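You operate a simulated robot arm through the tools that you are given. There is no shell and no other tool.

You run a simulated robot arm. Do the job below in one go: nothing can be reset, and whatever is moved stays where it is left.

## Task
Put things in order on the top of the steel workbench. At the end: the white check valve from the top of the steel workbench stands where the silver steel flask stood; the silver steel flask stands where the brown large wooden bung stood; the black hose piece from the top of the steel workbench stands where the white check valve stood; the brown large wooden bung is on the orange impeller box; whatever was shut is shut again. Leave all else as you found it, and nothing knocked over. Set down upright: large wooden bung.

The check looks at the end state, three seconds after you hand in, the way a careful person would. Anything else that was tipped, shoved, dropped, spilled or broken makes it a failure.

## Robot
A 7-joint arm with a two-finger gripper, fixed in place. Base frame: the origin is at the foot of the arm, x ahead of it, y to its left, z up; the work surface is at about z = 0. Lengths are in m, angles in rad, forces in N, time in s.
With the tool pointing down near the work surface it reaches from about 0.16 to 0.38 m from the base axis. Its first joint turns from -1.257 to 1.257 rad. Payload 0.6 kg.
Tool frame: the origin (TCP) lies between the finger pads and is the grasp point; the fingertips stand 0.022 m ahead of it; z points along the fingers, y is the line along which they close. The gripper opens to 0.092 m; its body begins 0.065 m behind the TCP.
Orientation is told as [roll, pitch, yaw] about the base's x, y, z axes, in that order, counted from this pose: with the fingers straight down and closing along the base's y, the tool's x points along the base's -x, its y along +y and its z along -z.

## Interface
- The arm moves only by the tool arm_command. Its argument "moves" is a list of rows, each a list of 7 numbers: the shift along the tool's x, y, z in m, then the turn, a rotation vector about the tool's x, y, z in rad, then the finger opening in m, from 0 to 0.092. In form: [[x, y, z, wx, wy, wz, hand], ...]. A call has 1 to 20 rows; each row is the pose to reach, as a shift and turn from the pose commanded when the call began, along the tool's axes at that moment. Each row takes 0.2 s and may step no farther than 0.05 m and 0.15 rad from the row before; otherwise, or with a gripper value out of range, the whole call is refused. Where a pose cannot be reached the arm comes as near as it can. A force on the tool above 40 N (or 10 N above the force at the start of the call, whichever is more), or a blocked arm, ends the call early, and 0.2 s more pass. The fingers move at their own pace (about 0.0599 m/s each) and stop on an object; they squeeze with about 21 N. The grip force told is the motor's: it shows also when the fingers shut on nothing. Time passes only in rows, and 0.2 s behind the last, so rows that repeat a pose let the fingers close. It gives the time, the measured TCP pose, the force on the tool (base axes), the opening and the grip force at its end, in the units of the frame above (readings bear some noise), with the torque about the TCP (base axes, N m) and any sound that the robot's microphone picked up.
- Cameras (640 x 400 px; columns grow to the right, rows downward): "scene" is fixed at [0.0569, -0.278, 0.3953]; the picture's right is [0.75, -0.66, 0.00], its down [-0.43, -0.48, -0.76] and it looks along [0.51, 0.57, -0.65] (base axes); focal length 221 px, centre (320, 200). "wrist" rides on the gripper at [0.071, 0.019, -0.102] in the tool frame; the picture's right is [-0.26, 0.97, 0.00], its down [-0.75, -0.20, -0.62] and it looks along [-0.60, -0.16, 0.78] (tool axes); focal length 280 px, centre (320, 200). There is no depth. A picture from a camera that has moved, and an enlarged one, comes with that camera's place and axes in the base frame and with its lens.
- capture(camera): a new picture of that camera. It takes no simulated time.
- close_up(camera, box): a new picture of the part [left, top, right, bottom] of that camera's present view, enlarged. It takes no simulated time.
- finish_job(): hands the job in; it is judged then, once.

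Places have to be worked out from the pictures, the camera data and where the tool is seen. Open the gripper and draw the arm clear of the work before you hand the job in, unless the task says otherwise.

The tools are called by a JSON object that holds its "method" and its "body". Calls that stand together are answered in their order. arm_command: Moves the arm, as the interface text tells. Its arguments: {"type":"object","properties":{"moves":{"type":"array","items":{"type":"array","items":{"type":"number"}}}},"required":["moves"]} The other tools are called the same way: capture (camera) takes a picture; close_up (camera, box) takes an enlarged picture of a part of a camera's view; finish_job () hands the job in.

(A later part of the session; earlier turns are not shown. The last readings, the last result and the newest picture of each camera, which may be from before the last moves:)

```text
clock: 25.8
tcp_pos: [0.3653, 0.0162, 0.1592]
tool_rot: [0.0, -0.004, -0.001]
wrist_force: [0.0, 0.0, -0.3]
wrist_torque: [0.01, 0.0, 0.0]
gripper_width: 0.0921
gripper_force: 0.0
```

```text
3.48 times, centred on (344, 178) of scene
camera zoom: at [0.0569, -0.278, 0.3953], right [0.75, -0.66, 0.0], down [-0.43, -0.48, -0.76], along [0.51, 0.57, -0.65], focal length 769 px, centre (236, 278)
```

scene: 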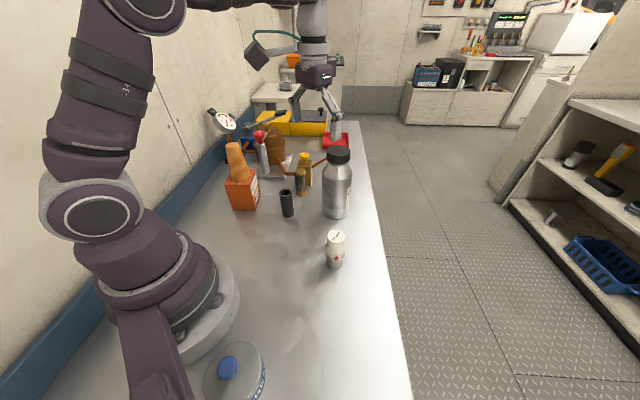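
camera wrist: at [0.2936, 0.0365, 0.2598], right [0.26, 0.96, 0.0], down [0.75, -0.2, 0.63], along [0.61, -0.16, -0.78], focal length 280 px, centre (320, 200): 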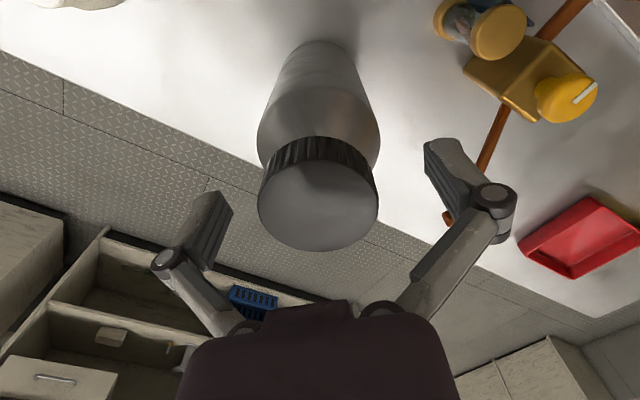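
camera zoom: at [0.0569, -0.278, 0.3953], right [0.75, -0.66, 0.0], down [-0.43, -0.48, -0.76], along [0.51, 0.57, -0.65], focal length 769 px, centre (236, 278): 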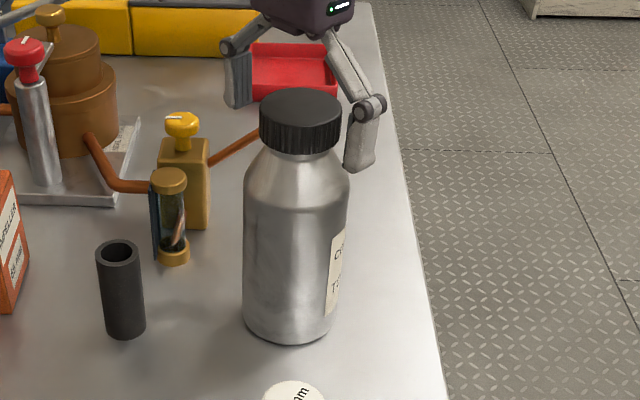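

The flask is unmoved and the cap sits between the fingers. I trim +1.5 mm in x, +3 mm in z and the small pitch error, then close on the cap.

{"method": "arm_command", "body": {"moves": [[-0.0015, 0, -0.003, 0, 0.004, 0, 0.092], [-0.0015, 0, -0.003, 0, 0.004, 0, 0.07], [-0.0015, 0, -0.003, 0, 0.004, 0, 0.055], [-0.0015, 0, -0.003, 0, 0.004, 0, 0.035], [-0.0015, 0, -0.003, 0, 0.004, 0, 0.035], [-0.0015, 0, -0.003, 0, 0.004, 0, 0.035]]}}

{"method": "capture", "body": {"camera": "wrist"}}

{"method": "close_up", "body": {"camera": "scene", "box": [280, 120, 408, 235]}}

```text
clock: 27.2
tcp_pos: [0.367, 0.0162, 0.1619]
tool_rot: [-0.002, 0.0, 0.001]
wrist_force: [-0.5, -2.5, 2.0]
wrist_torque: [-0.03, 0.05, -0.05]
gripper_width: 0.0476
gripper_force: 20.9
```

```text
taken
camera wrist: at [0.2955, 0.0364, 0.2631], right [0.26, 0.96, 0.0], down [0.75, -0.2, 0.62], along [0.6, -0.16, -0.78], focal length 280 px, centre (320, 200)
```

wrist: 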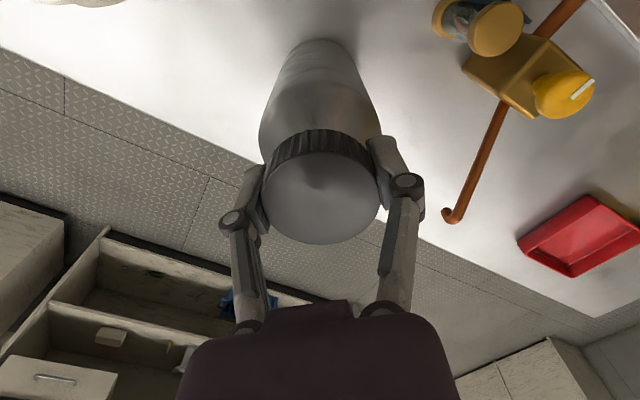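

```text
3.48 times, centred on (344, 178) of scene
camera zoom: at [0.0569, -0.2781, 0.3953], right [0.75, -0.66, 0.0], down [-0.43, -0.48, -0.76], along [0.51, 0.57, -0.65], focal length 769 px, centre (236, 278)
```

zoom: 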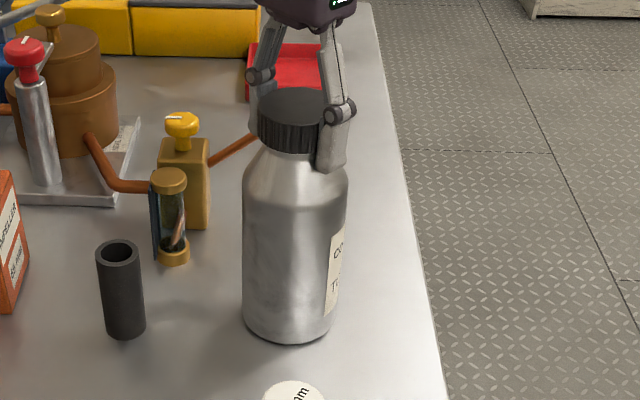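

The cap is gripped at 0.0476 m. I lift 12 mm slowly and check that the flask comes up straight, with the load reading.

{"method": "arm_command", "body": {"moves": [[0, 0, -0.004, 0, 0, 0, 0.035], [0, 0, -0.008, 0, 0, 0, 0.035], [0, 0, -0.012, 0, 0, 0, 0.035], [0, 0, -0.012, 0, 0, 0, 0.035]]}}

{"method": "capture", "body": {"camera": "wrist"}}

{"method": "close_up", "body": {"camera": "scene", "box": [280, 120, 408, 235]}}

```text
clock: 28.2
tcp_pos: [0.3665, 0.0162, 0.1747]
tool_rot: [0.0, 0.002, 0.0]
wrist_force: [-0.1, -0.1, -2.4]
wrist_torque: [0.0, 0.02, 0.0]
gripper_width: 0.0475
gripper_force: 20.7
```

```text
taken
camera wrist: at [0.2953, 0.0362, 0.2753], right [0.26, 0.96, 0.0], down [0.75, -0.2, 0.62], along [0.6, -0.16, -0.78], focal length 280 px, centre (320, 200)
```

wrist: 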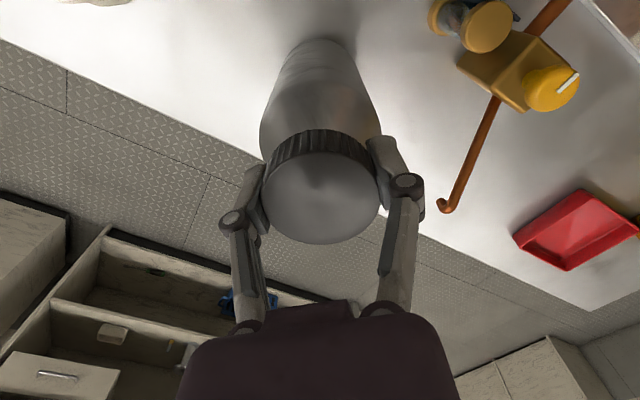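

```text
3.48 times, centred on (344, 178) of scene
camera zoom: at [0.0569, -0.278, 0.3953], right [0.75, -0.66, 0.0], down [-0.43, -0.48, -0.76], along [0.51, 0.57, -0.65], focal length 769 px, centre (236, 278)
```

zoom: 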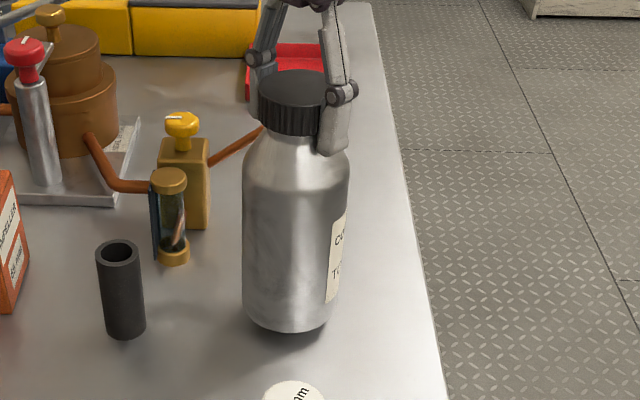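

The flask hangs straight; the load is about 0.24 kg and its base is 0.162 below the TCP. I draw it inward while raising to z of about 0.268, so its base clears the valve.

{"method": "arm_command", "body": {"moves": [[0.015, -0.002, -0.003, 0, 0, 0, 0.035], [0.03, -0.004, -0.01, 0, 0, 0, 0.035], [0.045, -0.007, -0.02, 0, 0, 0, 0.035], [0.06, -0.01, -0.033, 0, 0, 0, 0.035], [0.07, -0.013, -0.05, 0, 0, 0, 0.035], [0.08, -0.016, -0.07, 0, 0, 0, 0.035], [0.085, -0.016, -0.094, 0, 0, 0, 0.035], [0.085, -0.016, -0.094, 0, 0, 0, 0.035]]}}

{"method": "capture", "body": {"camera": "scene"}}

{"method": "capture", "body": {"camera": "wrist"}}

```text
clock: 30.0
tcp_pos: [0.2805, -0.001, 0.2679]
tool_rot: [-0.001, 0.002, 0.0]
wrist_force: [-0.4, -0.2, -1.6]
wrist_torque: [-0.01, 0.02, -0.01]
gripper_width: 0.0475
gripper_force: 20.9
```

```text
taken
```

scene: 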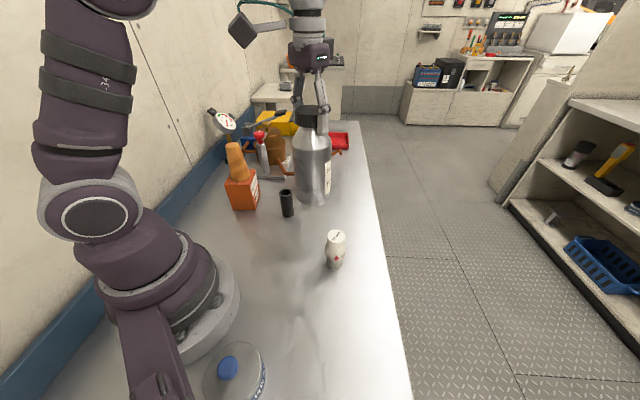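

```text
taken
camera wrist: at [0.2098, 0.0198, 0.3693], right [0.26, 0.96, 0.0], down [0.75, -0.2, 0.62], along [0.6, -0.16, -0.78], focal length 280 px, centre (320, 200)
```

wrist: 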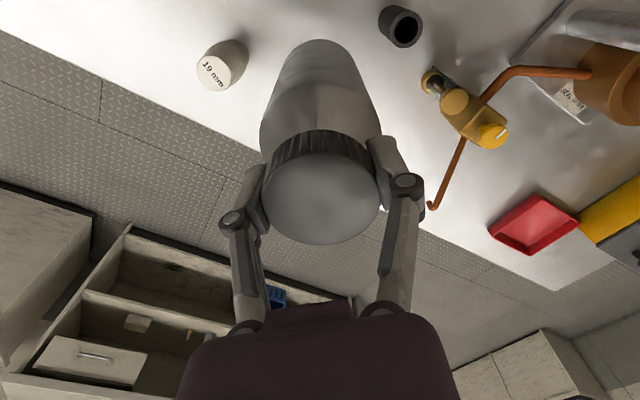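

The flask's base is at about 0.106, above the valve's 0.082 top. I carry it in an arc inside the valve to over the bung's old place (0.181, -0.1985).

{"method": "arm_command", "body": {"moves": [[0.018, -0.02, 0, 0, 0, 0, 0.035], [0.036, -0.04, 0, 0, 0, 0, 0.035], [0.053, -0.058, 0, 0, 0, 0, 0.035], [0.07, -0.078, 0, 0, 0, 0, 0.035], [0.083, -0.1, 0, 0, 0, 0, 0.035], [0.092, -0.125, 0, 0, 0, 0, 0.035], [0.098, -0.15, 0, 0, 0, 0, 0.035], [0.1005, -0.175, 0, 0, 0, 0, 0.035], [0.1005, -0.1983, 0, 0, 0, 0, 0.035], [0.1005, -0.1983, 0, 0, 0, 0, 0.035]]}}

{"method": "capture", "body": {"camera": "scene"}}

{"method": "capture", "body": {"camera": "wrist"}}

```text
clock: 32.2
tcp_pos: [0.1805, -0.1982, 0.2678]
tool_rot: [0.001, 0.0, 0.002]
wrist_force: [1.0, 0.2, -1.8]
wrist_torque: [0.01, 0.03, 0.0]
gripper_width: 0.0476
gripper_force: 20.5
```

```text
taken
```

scene: 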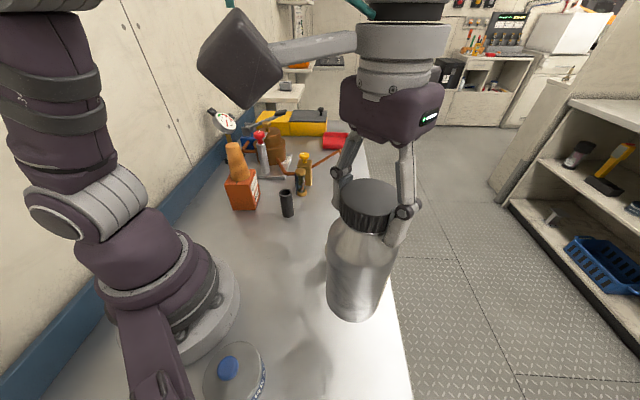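

```text
taken
camera wrist: at [0.1101, -0.1777, 0.3701], right [0.26, 0.97, 0.0], down [0.75, -0.2, 0.62], along [0.6, -0.16, -0.78], focal length 280 px, centre (320, 200)
```

wrist: 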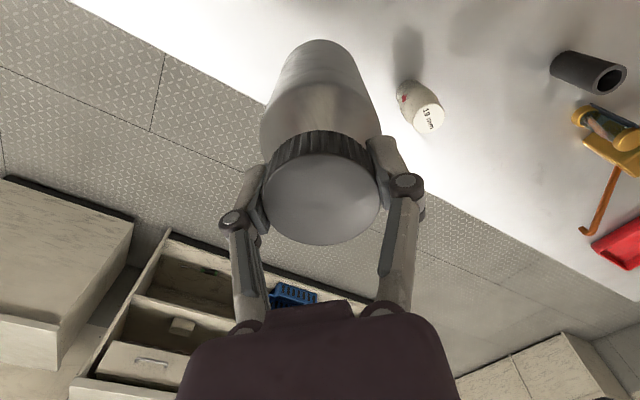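

It is over the bung's old place. I lower it to a few millimetres above the bench, slowing at the end.

{"method": "arm_command", "body": {"moves": [[0, 0, 0.025, 0, 0, 0, 0.035], [0, 0, 0.05, 0, 0, 0, 0.035], [0, 0, 0.075, 0, 0, 0, 0.035], [0, 0, 0.09, 0, 0, 0, 0.035], [0, 0, 0.098, 0, 0, 0, 0.035], [0, 0, 0.102, 0, 0, 0, 0.035], [0, 0, 0.102, 0, 0, 0, 0.035]]}}

{"method": "close_up", "body": {"camera": "scene", "box": [290, 240, 418, 360]}}

```text
clock: 33.8
tcp_pos: [0.1803, -0.198, 0.1662]
tool_rot: [0.001, 0.002, -0.002]
wrist_force: [0.6, 0.2, -1.8]
wrist_torque: [0.03, 0.02, -0.01]
gripper_width: 0.0472
gripper_force: 21.3
```

```text
3.33 times, centred on (354, 300) of scene
camera zoom: at [0.0569, -0.2781, 0.3953], right [0.75, -0.66, 0.0], down [-0.43, -0.48, -0.76], along [0.51, 0.57, -0.65], focal length 737 px, centre (207, -133)
```

zoom: 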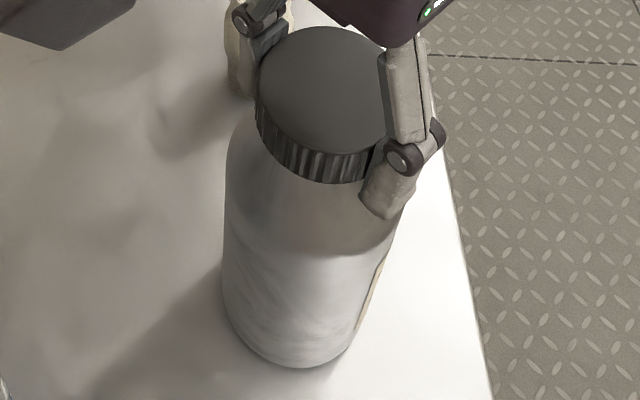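

The base is about 4 mm above the bench. I lower in 1 mm steps until I feel contact.

{"method": "arm_command", "body": {"moves": [[0, 0, 0.001, 0, 0, 0, 0.035], [0, 0, 0.002, 0, 0, 0, 0.035], [0, 0, 0.003, 0, 0, 0, 0.035], [0, 0, 0.003, 0, 0, 0, 0.035]]}}

```text
clock: 34.8
tcp_pos: [0.1812, -0.1976, 0.1631]
tool_rot: [0.0, 0.001, 0.0]
wrist_force: [0.8, -0.4, -2.6]
wrist_torque: [-0.02, -0.02, -0.02]
gripper_width: 0.0474
gripper_force: 21.2
```

The reading is still only the flask's weight, with no contact yet. I go down another 1.5 mm in half-millimetre steps.

{"method": "arm_command", "body": {"moves": [[0, 0, 0.0005, 0, 0, 0, 0.035], [0, 0, 0.001, 0, 0, 0, 0.035], [0, 0, 0.0015, 0, 0, 0, 0.035], [0, 0, 0.0015, 0, 0, 0, 0.035]]}}

```text
clock: 35.8
tcp_pos: [0.1816, -0.1988, 0.1607]
tool_rot: [0.0, 0.001, 0.0]
wrist_force: [0.0, 0.0, 1.2]
wrist_torque: [-0.03, 0.01, 0.0]
gripper_width: 0.0474
gripper_force: 21.7
```

The force went from -2.5 N to +1.2 N, so the flask stands on the bench. I open the fingers and then rise straight up.

{"method": "arm_command", "body": {"moves": [[0, 0, 0, 0, 0, 0, 0.05], [0, 0, 0, 0, 0, 0, 0.06], [0, 0, 0, 0, 0, 0, 0.075], [0, 0, 0, 0, 0, 0, 0.085], [0, 0, -0.01, 0, 0, 0, 0.085], [0, 0, -0.03, 0, 0, 0, 0.085], [0, 0, -0.06, 0, 0, 0, 0.085], [0, 0, -0.08, 0, 0, 0, 0.085]]}}

{"method": "capture", "body": {"camera": "scene"}}

{"method": "capture", "body": {"camera": "wrist"}}

```text
clock: 37.6
tcp_pos: [0.1808, -0.1986, 0.242]
tool_rot: [-0.001, 0.0, 0.001]
wrist_force: [0.3, 0.6, 0.3]
wrist_torque: [0.0, 0.05, 0.01]
gripper_width: 0.085
gripper_force: 0.1
```

```text
taken
```

scene: 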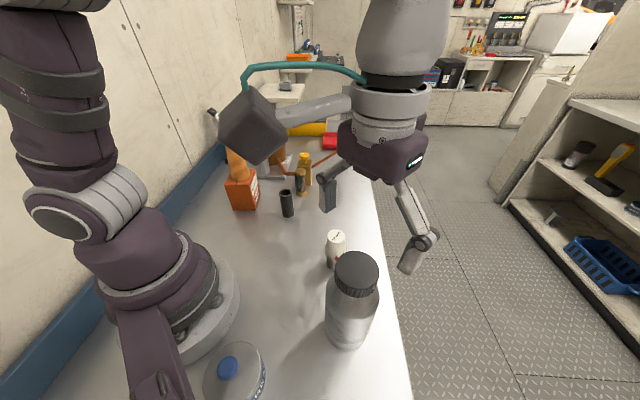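

```text
taken
camera wrist: at [0.1094, -0.1777, 0.3428], right [0.26, 0.96, 0.0], down [0.75, -0.2, 0.62], along [0.6, -0.16, -0.78], focal length 280 px, centre (320, 200)
```

wrist: 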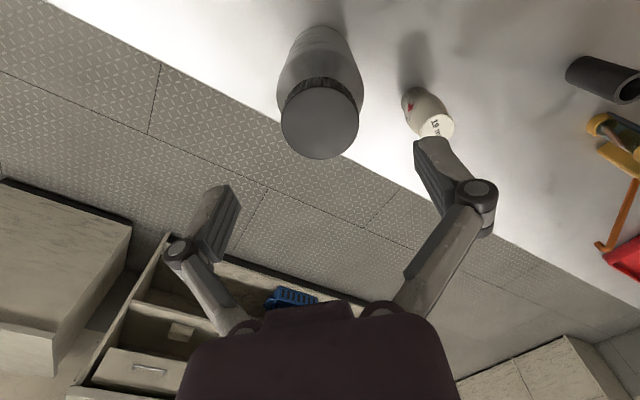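

The flask stands upright in the bung's place. I move near the valve, just short of it, to measure it.

{"method": "arm_command", "body": {"moves": [[-0.015, 0.025, 0, 0, 0, 0, 0.085], [-0.03, 0.05, 0, 0, 0, 0, 0.085], [-0.045, 0.075, 0, 0, 0, 0, 0.085], [-0.06, 0.0975, 0, 0, 0, 0, 0.085], [-0.06, 0.0975, 0.03, 0, 0, 0, 0.085], [-0.06, 0.0975, 0.03, 0, 0, 0, 0.085]]}}

{"method": "close_up", "body": {"camera": "wrist", "box": [220, 20, 420, 180]}}

{"method": "close_up", "body": {"camera": "scene", "box": [280, 210, 408, 360]}}

{"method": "capture", "body": {"camera": "wrist"}}

```text
clock: 39.0
tcp_pos: [0.2396, -0.1013, 0.2113]
tool_rot: [0.0, 0.002, 0.0]
wrist_force: [-0.2, 0.0, 0.5]
wrist_torque: [-0.01, 0.0, 0.02]
gripper_width: 0.0853
gripper_force: 0.1
```

```text
2.50 times, centred on (320, 100) of wrist
camera zoom: at [0.1695, -0.0804, 0.3126], right [0.26, 0.96, 0.0], down [0.75, -0.2, 0.62], along [0.6, -0.16, -0.78], focal length 701 px, centre (320, 450)
```

zoom: 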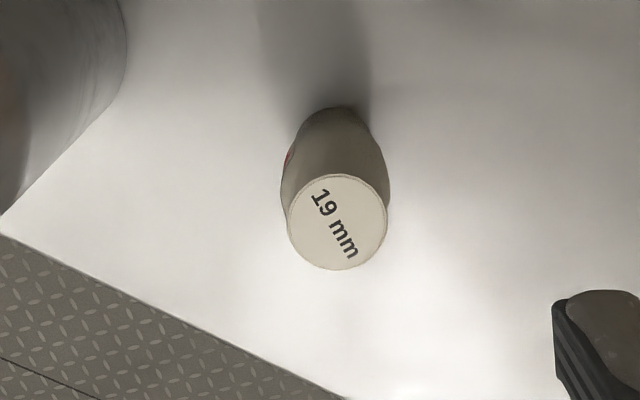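

```text
2.67 times, centred on (344, 285) of scene
camera zoom: at [0.0569, -0.278, 0.3953], right [0.75, -0.66, 0.0], down [-0.43, -0.48, -0.76], along [0.51, 0.57, -0.65], focal length 589 px, centre (256, -27)
```

zoom: 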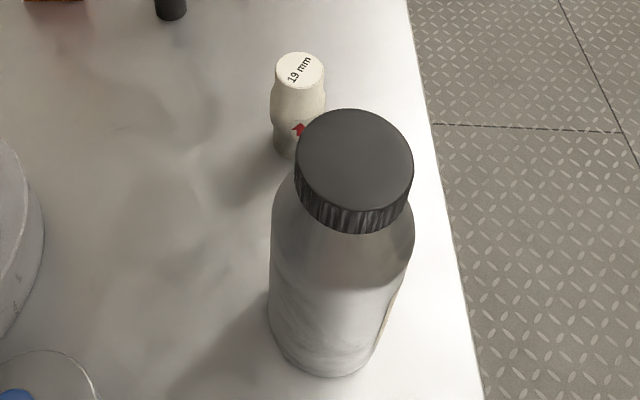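

```text
taken
camera wrist: at [0.1695, -0.0804, 0.3126], right [0.26, 0.96, 0.0], down [0.75, -0.2, 0.62], along [0.6, -0.16, -0.78], focal length 280 px, centre (320, 200)
```

wrist: 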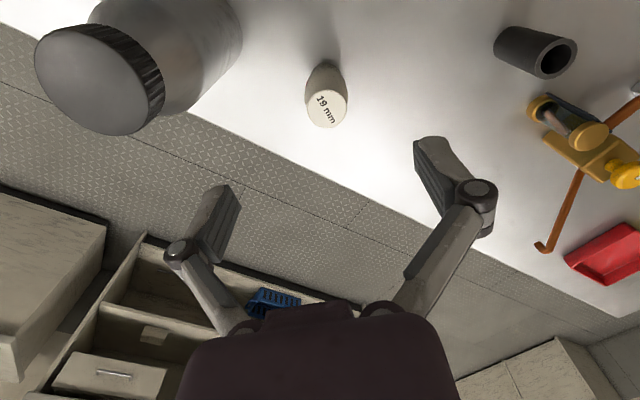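

The valve is at about (0.255, -0.098), about 0.082 tall, with a bulged middle. I take a sharper look at its shape to choose the grip height.

{"method": "close_up", "body": {"camera": "scene", "box": [312, 220, 376, 275]}}

{"method": "close_up", "body": {"camera": "wrist", "box": [280, 50, 376, 134]}}

```text
7.27 times, centred on (344, 248) of scene
camera zoom: at [0.0569, -0.278, 0.3953], right [0.75, -0.66, 0.0], down [-0.43, -0.48, -0.76], along [0.51, 0.57, -0.65], focal length 1607 px, centre (146, -146)
```

zoom: 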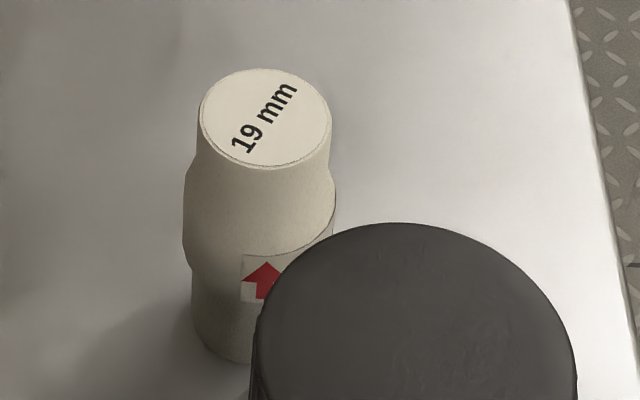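

```text
4.76 times, centred on (328, 92) of wrist
camera zoom: at [0.1695, -0.0804, 0.3126], right [0.26, 0.96, 0.0], down [0.75, -0.2, 0.62], along [0.6, -0.16, -0.78], focal length 1335 px, centre (282, 714)
```

zoom: 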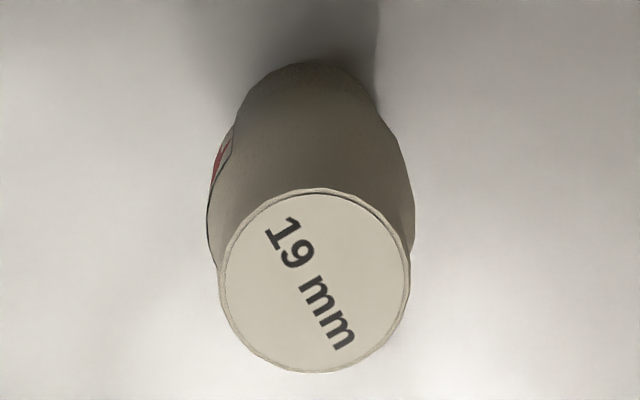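

The valve's middle band (z about 0.03–0.06, 0.04 wide) gives straight walls to grip. I align over (0.255, -0.098) and go down to TCP z of about 0.05 with the fingers at 0.075.

{"method": "arm_command", "body": {"moves": [[-0.0145, 0.003, 0, 0, 0, 0, 0.075], [-0.0145, 0.003, 0.035, 0, 0, 0, 0.075], [-0.0145, 0.003, 0.07, 0, 0, 0, 0.075], [-0.0145, 0.003, 0.1, 0, 0, 0, 0.075], [-0.0145, 0.003, 0.12, 0, 0, 0, 0.075], [-0.0145, 0.003, 0.12, 0, 0, 0, 0.075]]}}

{"method": "capture", "body": {"camera": "wrist"}}

{"method": "capture", "body": {"camera": "scene"}}

```text
clock: 40.4
tcp_pos: [0.2544, -0.0978, 0.0916]
tool_rot: [0.0, 0.002, 0.0]
wrist_force: [-0.7, 0.3, -0.4]
wrist_torque: [0.0, -0.03, 0.03]
gripper_width: 0.0748
gripper_force: 0.0
```

```text
taken
camera wrist: at [0.1843, -0.0777, 0.1932], right [0.26, 0.96, 0.0], down [0.75, -0.2, 0.62], along [0.6, -0.16, -0.78], focal length 280 px, centre (320, 200)
```

wrist: 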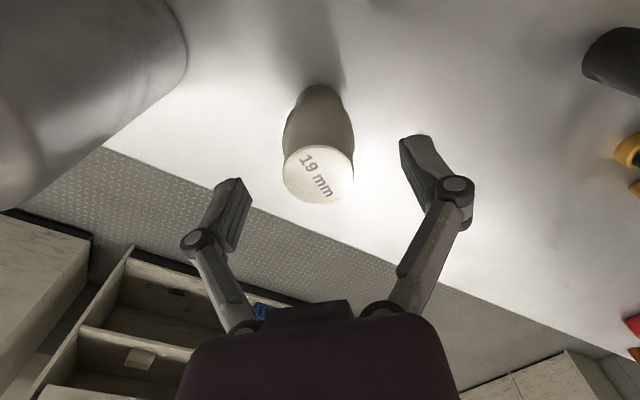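

```text
taken
```

scene: 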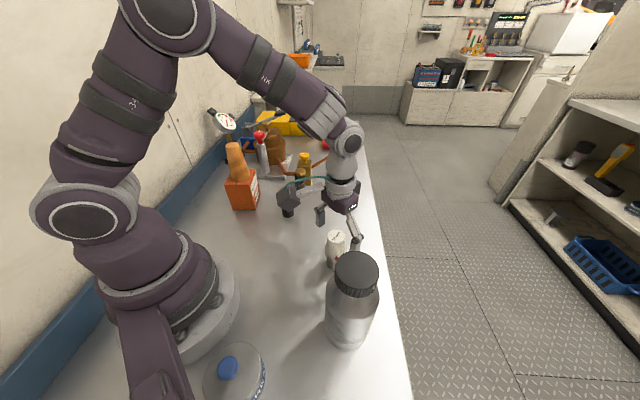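

The valve's top reads (0.2554, -0.0977), so the fingers are centred. I descend the last 0.042 m and close.

{"method": "arm_command", "body": {"moves": [[-0.0005, 0, 0.015, 0, 0, 0, 0.075], [-0.0005, 0, 0.03, 0, 0, 0, 0.075], [-0.0005, 0, 0.042, 0, 0, 0, 0.075], [-0.0005, 0, 0.042, 0, 0, 0, 0.06], [-0.0005, 0, 0.042, 0, 0, 0, 0.045], [-0.0005, 0, 0.042, 0, 0, 0, 0.03], [-0.0005, 0, 0.042, 0, 0, 0, 0.025], [-0.0005, 0, 0.042, 0, 0, 0, 0.025]]}}

{"method": "capture", "body": {"camera": "wrist"}}

```text
clock: 42.2
tcp_pos: [0.2547, -0.0975, 0.0508]
tool_rot: [0.0, 0.001, 0.0]
wrist_force: [0.0, -1.1, 0.0]
wrist_torque: [0.01, -0.02, -0.03]
gripper_width: 0.0376
gripper_force: 21.6
```

```text
taken
camera wrist: at [0.1844, -0.0775, 0.1514], right [0.26, 0.96, 0.0], down [0.75, -0.2, 0.62], along [0.6, -0.16, -0.78], focal length 280 px, centre (320, 200)
```

wrist: 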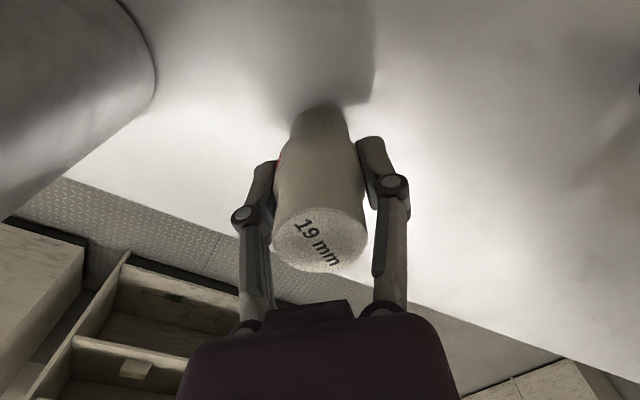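

The valve is gripped at 0.0376 m. I lift it 0.05 m and check it.

{"method": "arm_command", "body": {"moves": [[0, 0, -0.005, 0, 0, 0, 0.025], [0, 0, -0.015, 0, 0, 0, 0.025], [0, 0, -0.03, 0, 0, 0, 0.025], [0, 0, -0.05, 0, 0, 0, 0.025], [0, 0, -0.05, 0, 0, 0, 0.025]]}}

{"method": "capture", "body": {"camera": "wrist"}}

{"method": "close_up", "body": {"camera": "scene", "box": [280, 170, 408, 280]}}

```text
clock: 43.4
tcp_pos: [0.256, -0.0978, 0.0993]
tool_rot: [-0.001, 0.001, 0.001]
wrist_force: [0.7, -0.3, -0.3]
wrist_torque: [-0.05, -0.02, 0.03]
gripper_width: 0.0376
gripper_force: 21.0
```

```text
taken
camera wrist: at [0.1852, -0.0773, 0.2011], right [0.26, 0.97, 0.0], down [0.75, -0.2, 0.62], along [0.6, -0.16, -0.78], focal length 280 px, centre (320, 200)
```

wrist: 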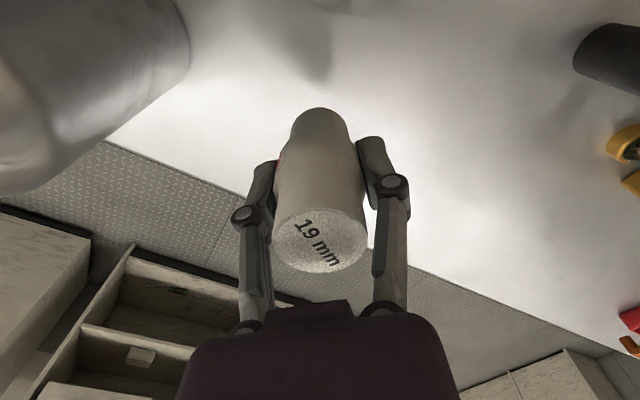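

```text
3.64 times, centred on (344, 225) of scene
camera zoom: at [0.0569, -0.278, 0.3953], right [0.75, -0.66, 0.0], down [-0.43, -0.48, -0.76], along [0.51, 0.57, -0.65], focal length 804 px, centre (233, 109)
```

zoom: 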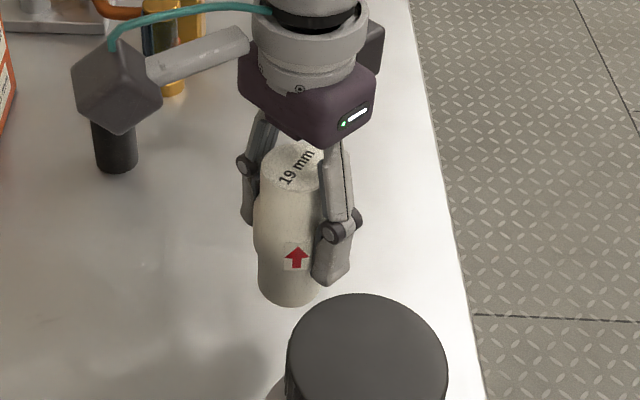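

It hangs straight. I carry it to over the flask's old place (0.366, 0.0157).

{"method": "arm_command", "body": {"moves": [[-0.022, 0.0225, 0, 0, 0, 0, 0.025], [-0.044, 0.045, 0, 0, 0, 0, 0.025], [-0.066, 0.068, 0, 0, 0, 0, 0.025], [-0.088, 0.091, 0, 0, 0, 0, 0.025], [-0.1105, 0.1136, 0, 0, 0, 0, 0.025], [-0.1105, 0.1136, 0, 0, 0, 0, 0.025], [-0.1105, 0.1136, 0.02, 0, 0, 0, 0.025], [-0.1105, 0.1136, 0.038, 0, 0, 0, 0.025], [-0.1105, 0.1136, 0.044, 0, 0, 0, 0.025], [-0.1105, 0.1136, 0.044, 0, 0, 0, 0.025]]}}

{"method": "capture", "body": {"camera": "wrist"}}

{"method": "close_up", "body": {"camera": "scene", "box": [280, 120, 408, 235]}}

```text
clock: 45.6
tcp_pos: [0.366, 0.015, 0.0549]
tool_rot: [0.0, 0.002, -0.001]
wrist_force: [-0.9, 0.2, -0.3]
wrist_torque: [-0.04, 0.0, -0.02]
gripper_width: 0.0377
gripper_force: 21.0
```

```text
taken
camera wrist: at [0.2947, 0.0361, 0.1565], right [0.26, 0.96, 0.0], down [0.75, -0.2, 0.62], along [0.6, -0.16, -0.78], focal length 280 px, centre (320, 200)
```

wrist: 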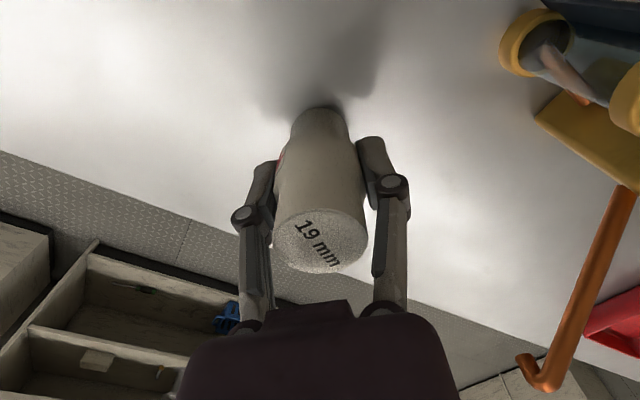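

```text
3.48 times, centred on (344, 178) of scene
camera zoom: at [0.0569, -0.278, 0.3953], right [0.75, -0.66, 0.0], down [-0.43, -0.48, -0.76], along [0.51, 0.57, -0.65], focal length 769 px, centre (236, 278)
```

zoom: 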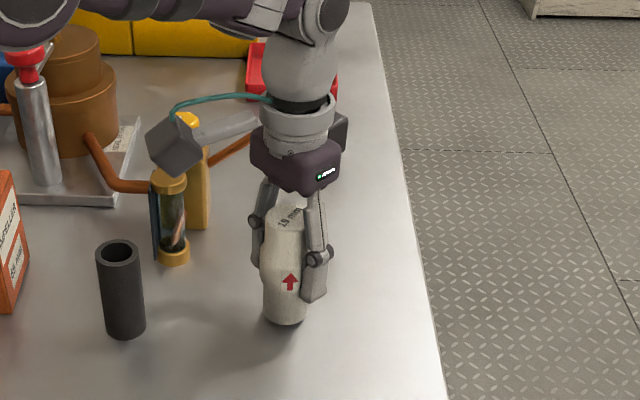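

The valve hovers about 5 mm above the flask's old spot and lines up with it in the scene view. I lower in small steps to contact.

{"method": "arm_command", "body": {"moves": [[0, 0, 0.002, 0, 0, 0, 0.025], [0, 0, 0.0035, 0, 0, 0, 0.025], [0, 0, 0.0045, 0, 0, 0, 0.025], [0, 0, 0.0052, 0, 0, 0, 0.025], [0, 0, 0.0052, 0, 0, 0, 0.025]]}}

```text
clock: 46.8
tcp_pos: [0.366, 0.0158, 0.0495]
tool_rot: [0.001, 0.003, 0.0]
wrist_force: [1.0, 0.4, 0.4]
wrist_torque: [0.04, 0.02, -0.01]
gripper_width: 0.0376
gripper_force: 21.2
```

No clear contact yet. I go down one more millimetre in half steps.

{"method": "arm_command", "body": {"moves": [[0, 0, 0.0005, 0, 0, 0, 0.025], [0, 0, 0.001, 0, 0, 0, 0.025], [0, 0, 0.001, 0, 0, 0, 0.025]]}}

{"method": "close_up", "body": {"camera": "scene", "box": [300, 170, 380, 230]}}

```text
clock: 47.6
tcp_pos: [0.3653, 0.0151, 0.0492]
tool_rot: [0.001, 0.0, 0.0]
wrist_force: [-2.0, -0.9, 12.9]
wrist_torque: [0.0, 0.09, -0.03]
gripper_width: 0.0377
gripper_force: 20.9
```

```text
6.67 times, centred on (340, 200) of scene
camera zoom: at [0.0569, -0.2781, 0.3953], right [0.75, -0.66, 0.0], down [-0.43, -0.48, -0.76], along [0.51, 0.57, -0.65], focal length 1474 px, centre (187, 200)
```

zoom: 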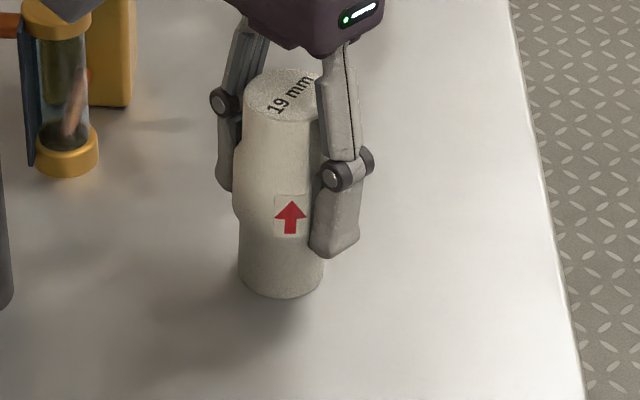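

The 12.9 N upward reading shows the valve stands on the bench. I ease up half a millimetre, open to 0.07 and rise straight up clear of its top.

{"method": "arm_command", "body": {"moves": [[0, 0, -0.0007, 0, 0, 0, 0.025], [0, 0, -0.0007, 0, 0, 0, 0.04], [0, 0, -0.0007, 0, 0, 0, 0.055], [0, 0, -0.0007, 0, 0, 0, 0.07], [0, 0, -0.0007, 0, 0, 0, 0.07], [0, 0, -0.015, 0, 0, 0, 0.07], [0, 0, -0.035, 0, 0, 0, 0.07], [0, 0, -0.06, 0, 0, 0, 0.07], [0, 0, -0.08, 0, 0, 0, 0.07]]}}

{"method": "capture", "body": {"camera": "wrist"}}

{"method": "close_up", "body": {"camera": "scene", "box": [280, 120, 408, 235]}}

```text
clock: 49.6
tcp_pos: [0.3654, 0.0155, 0.1296]
tool_rot: [0.001, -0.001, -0.002]
wrist_force: [-0.3, -1.7, 0.9]
wrist_torque: [0.02, 0.0, -0.04]
gripper_width: 0.0703
gripper_force: 0.0
```

```text
taken
camera wrist: at [0.2954, 0.0364, 0.2307], right [0.26, 0.96, 0.0], down [0.75, -0.2, 0.62], along [0.6, -0.16, -0.78], focal length 280 px, centre (320, 200)
```

wrist: 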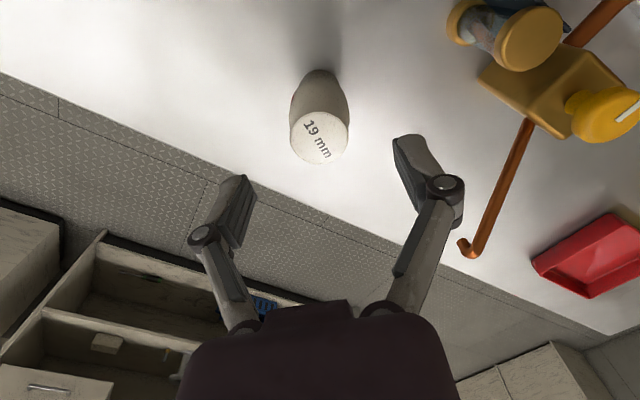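

```text
3.48 times, centred on (344, 178) of scene
camera zoom: at [0.0569, -0.278, 0.3953], right [0.75, -0.66, 0.0], down [-0.43, -0.48, -0.76], along [0.51, 0.57, -0.65], focal length 769 px, centre (236, 278)
```

zoom: 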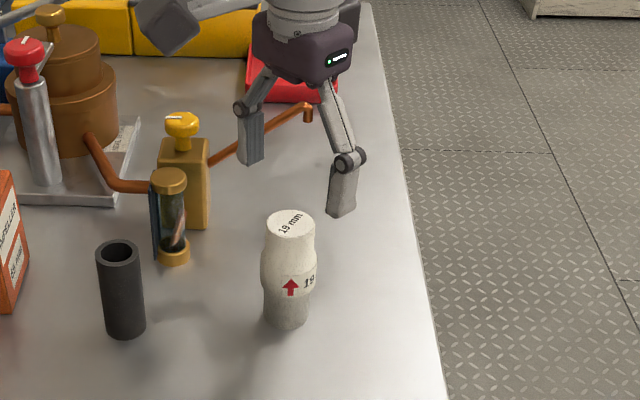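

The valve stands upright in the flask's place. I rise a little more and move to near the hose piece to measure it.

{"method": "arm_command", "body": {"moves": [[0, 0, -0.02, 0, 0, 0, 0.07], [0, 0, -0.04, 0, 0, 0, 0.07], [0.022, 0.014, -0.045, 0, 0, 0, 0.07], [0.044, 0.028, -0.05, 0, 0, 0, 0.07], [0.066, 0.042, -0.05, 0, 0, 0, 0.07], [0.088, 0.056, -0.05, 0, 0, 0, 0.07], [0.1105, 0.0715, -0.05, 0, 0, 0, 0.07], [0.1105, 0.0715, -0.05, 0, 0, 0, 0.07]]}}

{"method": "capture", "body": {"camera": "wrist"}}

{"method": "close_up", "body": {"camera": "wrist", "box": [240, 30, 432, 150]}}

{"method": "capture", "body": {"camera": "scene"}}

```text
clock: 51.4
tcp_pos: [0.2554, 0.0879, 0.1796]
tool_rot: [0.0, -0.001, 0.0]
wrist_force: [-0.1, -0.2, -0.5]
wrist_torque: [0.02, 0.01, 0.01]
gripper_width: 0.0699
gripper_force: 0.1
```

```text
taken
camera wrist: at [0.1847, 0.108, 0.281], right [0.26, 0.96, 0.0], down [0.75, -0.2, 0.62], along [0.6, -0.16, -0.78], focal length 280 px, centre (320, 200)
```

wrist: 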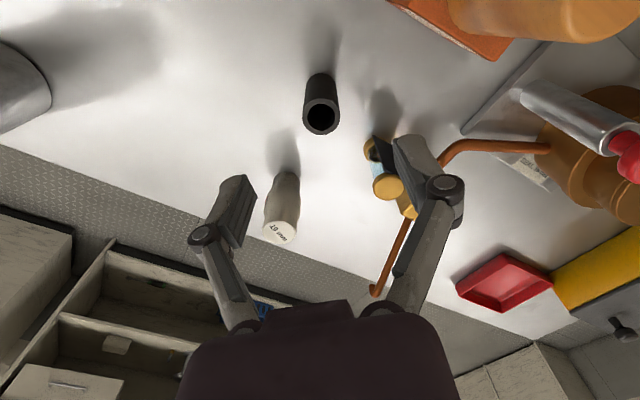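

```text
3.33 times, centred on (336, 90) of wrist
camera zoom: at [0.1847, 0.108, 0.281], right [0.26, 0.96, 0.0], down [0.75, -0.2, 0.62], along [0.6, -0.16, -0.78], focal length 935 px, centre (267, 567)
```

zoom: 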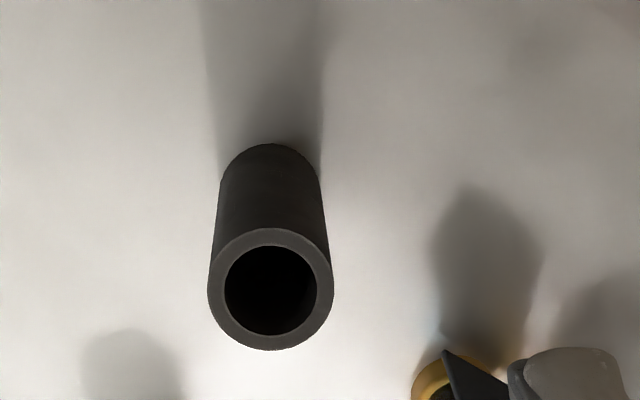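

```text
taken
```

scene: 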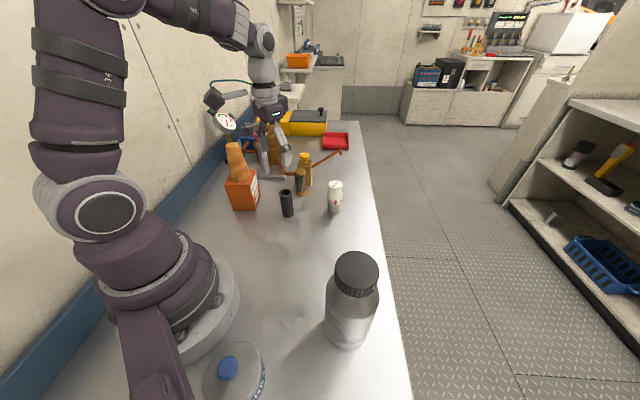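

The hose piece stands at about (0.269, 0.0866), 0.065 tall and 0.030 wide. I align over it with the fingers at 0.06 and go down to z of about 0.075 first to check.

{"method": "arm_command", "body": {"moves": [[-0.0137, -0.0005, 0, 0, 0, 0, 0.06], [-0.0137, -0.0005, 0.035, 0, 0, 0, 0.06], [-0.0137, -0.0005, 0.07, 0, 0, 0, 0.06], [-0.0137, -0.0005, 0.09, 0, 0, 0, 0.06], [-0.0137, -0.0005, 0.105, 0, 0, 0, 0.06], [-0.0137, -0.0005, 0.105, 0, 0, 0, 0.06]]}}

{"method": "capture", "body": {"camera": "wrist"}}

{"method": "close_up", "body": {"camera": "scene", "box": [210, 110, 370, 235]}}

```text
clock: 52.8
tcp_pos: [0.2697, 0.0883, 0.074]
tool_rot: [-0.002, 0.002, 0.001]
wrist_force: [0.1, -0.4, -0.6]
wrist_torque: [-0.03, -0.01, 0.02]
gripper_width: 0.0601
gripper_force: 0.1
```

```text
taken
camera wrist: at [0.1978, 0.1077, 0.1752], right [0.26, 0.96, 0.0], down [0.75, -0.2, 0.62], along [0.6, -0.16, -0.78], focal length 280 px, centre (320, 200)
```

wrist: 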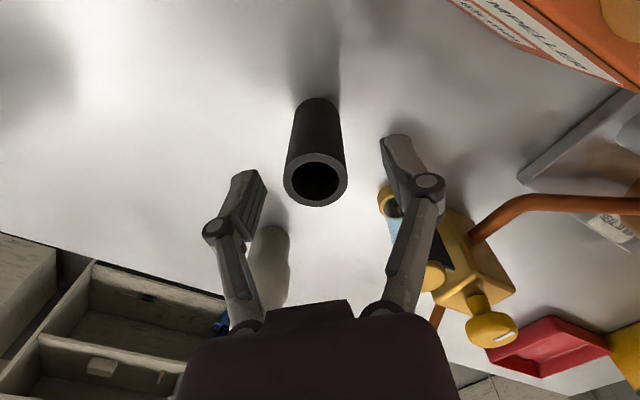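

```text
3.20 times, centred on (290, 172) of scene
camera zoom: at [0.0569, -0.278, 0.3953], right [0.75, -0.66, 0.0], down [-0.43, -0.48, -0.76], along [0.51, 0.57, -0.65], focal length 707 px, centre (416, 288)
```

zoom: 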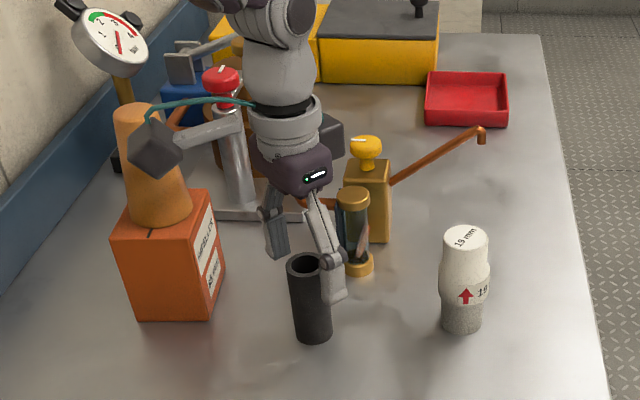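

The hose piece is centred within about 1 mm. I go down to TCP z of about 0.04 and close on it.

{"method": "arm_command", "body": {"moves": [[0, -0.0012, 0.012, 0, 0, 0, 0.06], [0, -0.0012, 0.024, 0, 0, 0, 0.06], [0, -0.0012, 0.034, 0, 0, 0, 0.06], [0, -0.0012, 0.034, 0, 0, 0, 0.045], [0, -0.0012, 0.034, 0, 0, 0, 0.03], [0, -0.0012, 0.034, 0, 0, 0, 0.018], [0, -0.0012, 0.034, 0, 0, 0, 0.018], [0, -0.0012, 0.034, 0, 0, 0, 0.018]]}}

{"method": "capture", "body": {"camera": "wrist"}}

```text
clock: 54.6
tcp_pos: [0.269, 0.0864, 0.0411]
tool_rot: [0.0, 0.002, -0.002]
wrist_force: [-0.3, -0.3, 0.6]
wrist_torque: [-0.01, -0.01, -0.01]
gripper_width: 0.028
gripper_force: 21.0
```

```text
taken
camera wrist: at [0.1979, 0.1063, 0.1422], right [0.26, 0.96, 0.0], down [0.75, -0.2, 0.62], along [0.6, -0.16, -0.78], focal length 280 px, centre (320, 200)
```

wrist: 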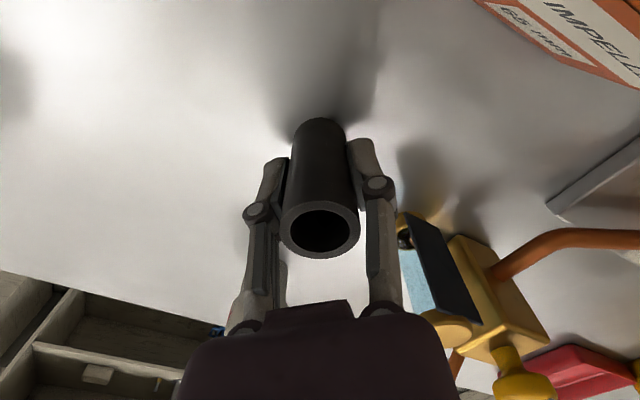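

The hose piece is gripped at 0.028 m. I lift it 0.06 m and check.

{"method": "arm_command", "body": {"moves": [[0, 0, -0.005, 0, 0, 0, 0.018], [0, 0, -0.02, 0, 0, 0, 0.018], [0, 0, -0.04, 0, 0, 0, 0.018], [0, 0, -0.06, 0, 0, 0, 0.018], [0, 0, -0.06, 0, 0, 0, 0.018]]}}

{"method": "capture", "body": {"camera": "wrist"}}

{"method": "close_up", "body": {"camera": "scene", "box": [210, 110, 370, 235]}}

```text
clock: 55.8
tcp_pos: [0.2694, 0.0867, 0.0996]
tool_rot: [-0.001, 0.003, 0.0]
wrist_force: [-0.6, 0.2, -0.5]
wrist_torque: [-0.01, 0.0, -0.01]
gripper_width: 0.0279
gripper_force: 20.6
```

```text
taken
camera wrist: at [0.1984, 0.1059, 0.2013], right [0.26, 0.96, 0.0], down [0.75, -0.2, 0.62], along [0.6, -0.16, -0.78], focal length 280 px, centre (320, 200)
```

wrist: 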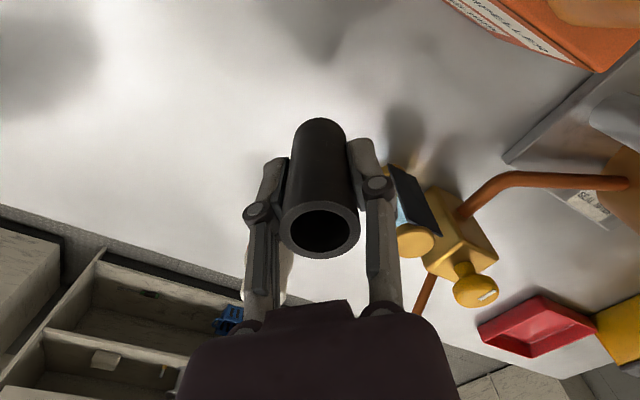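

```text
3.20 times, centred on (290, 172) of scene
camera zoom: at [0.0569, -0.2781, 0.3953], right [0.75, -0.66, 0.0], down [-0.43, -0.48, -0.76], along [0.51, 0.57, -0.65], focal length 707 px, centre (416, 288)
```

zoom: 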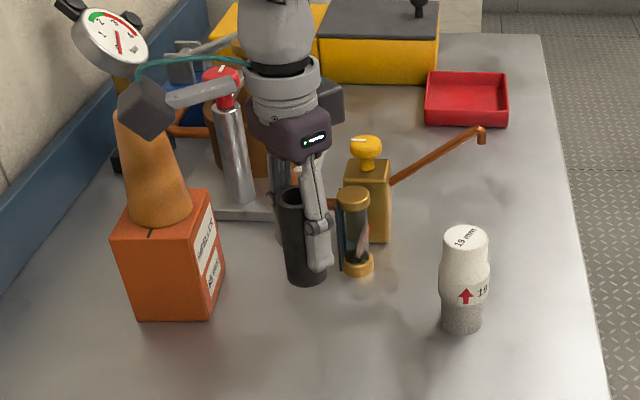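

It hangs straight. I carry it to over the valve's old place (0.255, -0.098) and lower to about 5 mm above the bench.

{"method": "arm_command", "body": {"moves": [[0.002, -0.03, 0, 0, 0, 0, 0.018], [0.005, -0.06, 0, 0, 0, 0, 0.018], [0.008, -0.09, 0, 0, 0, 0, 0.018], [0.011, -0.12, 0, 0, 0, 0, 0.018], [0.013, -0.15, 0, 0, 0, 0, 0.018], [0.0142, -0.17, 0, 0, 0, 0, 0.018], [0.0142, -0.1845, 0, 0, 0, 0, 0.018], [0.0142, -0.1845, 0, 0, 0, 0, 0.018], [0.0142, -0.1845, 0.025, 0, 0, 0, 0.018], [0.0142, -0.1845, 0.045, 0, 0, 0, 0.018], [0.0142, -0.1845, 0.055, 0, 0, 0, 0.018], [0.0142, -0.1845, 0.055, 0, 0, 0, 0.018]]}}

{"method": "capture", "body": {"camera": "wrist"}}

{"method": "close_up", "body": {"camera": "scene", "box": [260, 180, 420, 305]}}

```text
clock: 58.4
tcp_pos: [0.2549, -0.0998, 0.0467]
tool_rot: [0.0, 0.0, -0.002]
wrist_force: [0.6, 0.5, -0.1]
wrist_torque: [0.0, -0.01, -0.03]
gripper_width: 0.028
gripper_force: 21.1
```

```text
taken
camera wrist: at [0.1843, -0.0784, 0.1473], right [0.26, 0.96, 0.0], down [0.75, -0.2, 0.62], along [0.6, -0.16, -0.78], focal length 280 px, centre (320, 200)
```

wrist: 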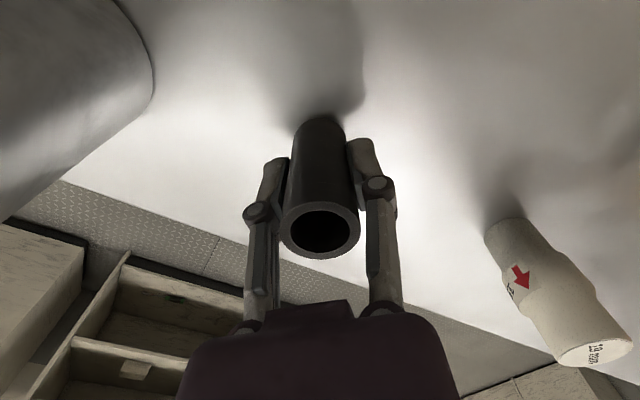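

```text
3.20 times, centred on (340, 242) of scene
camera zoom: at [0.0569, -0.2781, 0.3953], right [0.75, -0.66, 0.0], down [-0.43, -0.48, -0.76], along [0.51, 0.57, -0.65], focal length 707 px, centre (256, 64)
```

zoom: 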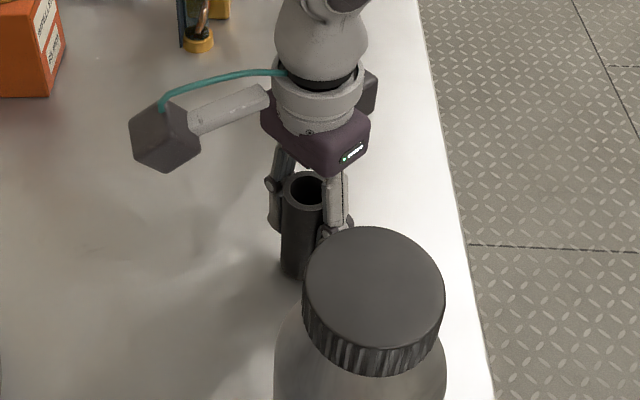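

It hovers about 5 mm above the valve's old spot. I lower in small steps to contact.

{"method": "arm_command", "body": {"moves": [[0, 0.0005, 0.002, 0, 0, 0, 0.018], [0, 0.0005, 0.0035, 0, 0, 0, 0.018], [0, 0.0005, 0.0045, 0, 0, 0, 0.018], [0, 0.0005, 0.0045, 0, 0, 0, 0.018]]}}

```text
clock: 59.4
tcp_pos: [0.2555, -0.0982, 0.0424]
tool_rot: [0.0, 0.001, 0.0]
wrist_force: [0.4, 0.4, -0.1]
wrist_torque: [0.02, -0.01, -0.02]
gripper_width: 0.0279
gripper_force: 21.1
```

No contact yet; I go on in half-millimetre steps.

{"method": "arm_command", "body": {"moves": [[0, 0, 0.0005, 0, 0, 0, 0.018], [0, 0, 0.001, 0, 0, 0, 0.018], [0, 0, 0.001, 0, 0, 0, 0.018]]}}

```text
clock: 60.2
tcp_pos: [0.2559, -0.0985, 0.0402]
tool_rot: [0.002, 0.001, 0.0]
wrist_force: [-3.5, 1.4, 24.5]
wrist_torque: [0.04, 0.08, 0.01]
gripper_width: 0.0277
gripper_force: 20.8
```

Contact: 24.5 N upward. I back off about 1 mm to relieve it, then open and rise.

{"method": "arm_command", "body": {"moves": [[0, 0, -0.0008, 0, 0, 0, 0.018], [0, 0, -0.0008, 0, 0, 0, 0.018], [0, 0, -0.0008, 0, 0, 0, 0.03], [0, 0, -0.0008, 0, 0, 0, 0.045], [0, 0, -0.0008, 0, 0, 0, 0.06], [0, 0, -0.0008, 0, 0, 0, 0.06], [0, 0, -0.015, 0, 0, 0, 0.06], [0, 0, -0.04, 0, 0, 0, 0.06], [0, 0, -0.075, 0, 0, 0, 0.06], [0, 0, -0.12, 0, 0, 0, 0.06], [0, 0, -0.16, 0, 0, 0, 0.06]]}}

{"method": "capture", "body": {"camera": "wrist"}}

{"method": "capture", "body": {"camera": "scene"}}

```text
clock: 62.6
tcp_pos: [0.256, -0.0996, 0.2007]
tool_rot: [0.0, 0.001, 0.001]
wrist_force: [0.7, 0.9, -0.6]
wrist_torque: [0.0, 0.0, -0.01]
gripper_width: 0.06
gripper_force: 0.0
```

```text
taken
camera wrist: at [0.1845, -0.0781, 0.3025], right [0.26, 0.97, 0.0], down [0.75, -0.2, 0.62], along [0.6, -0.16, -0.78], focal length 280 px, centre (320, 200)
```

wrist: 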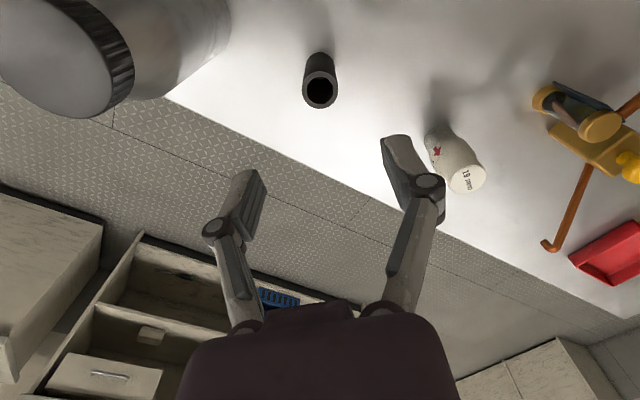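

```text
taken
```

scene: 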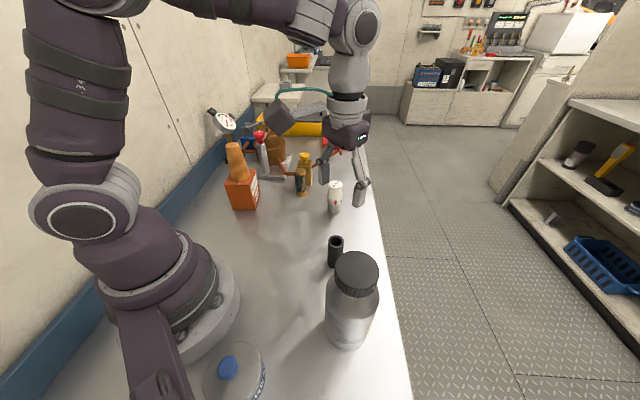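

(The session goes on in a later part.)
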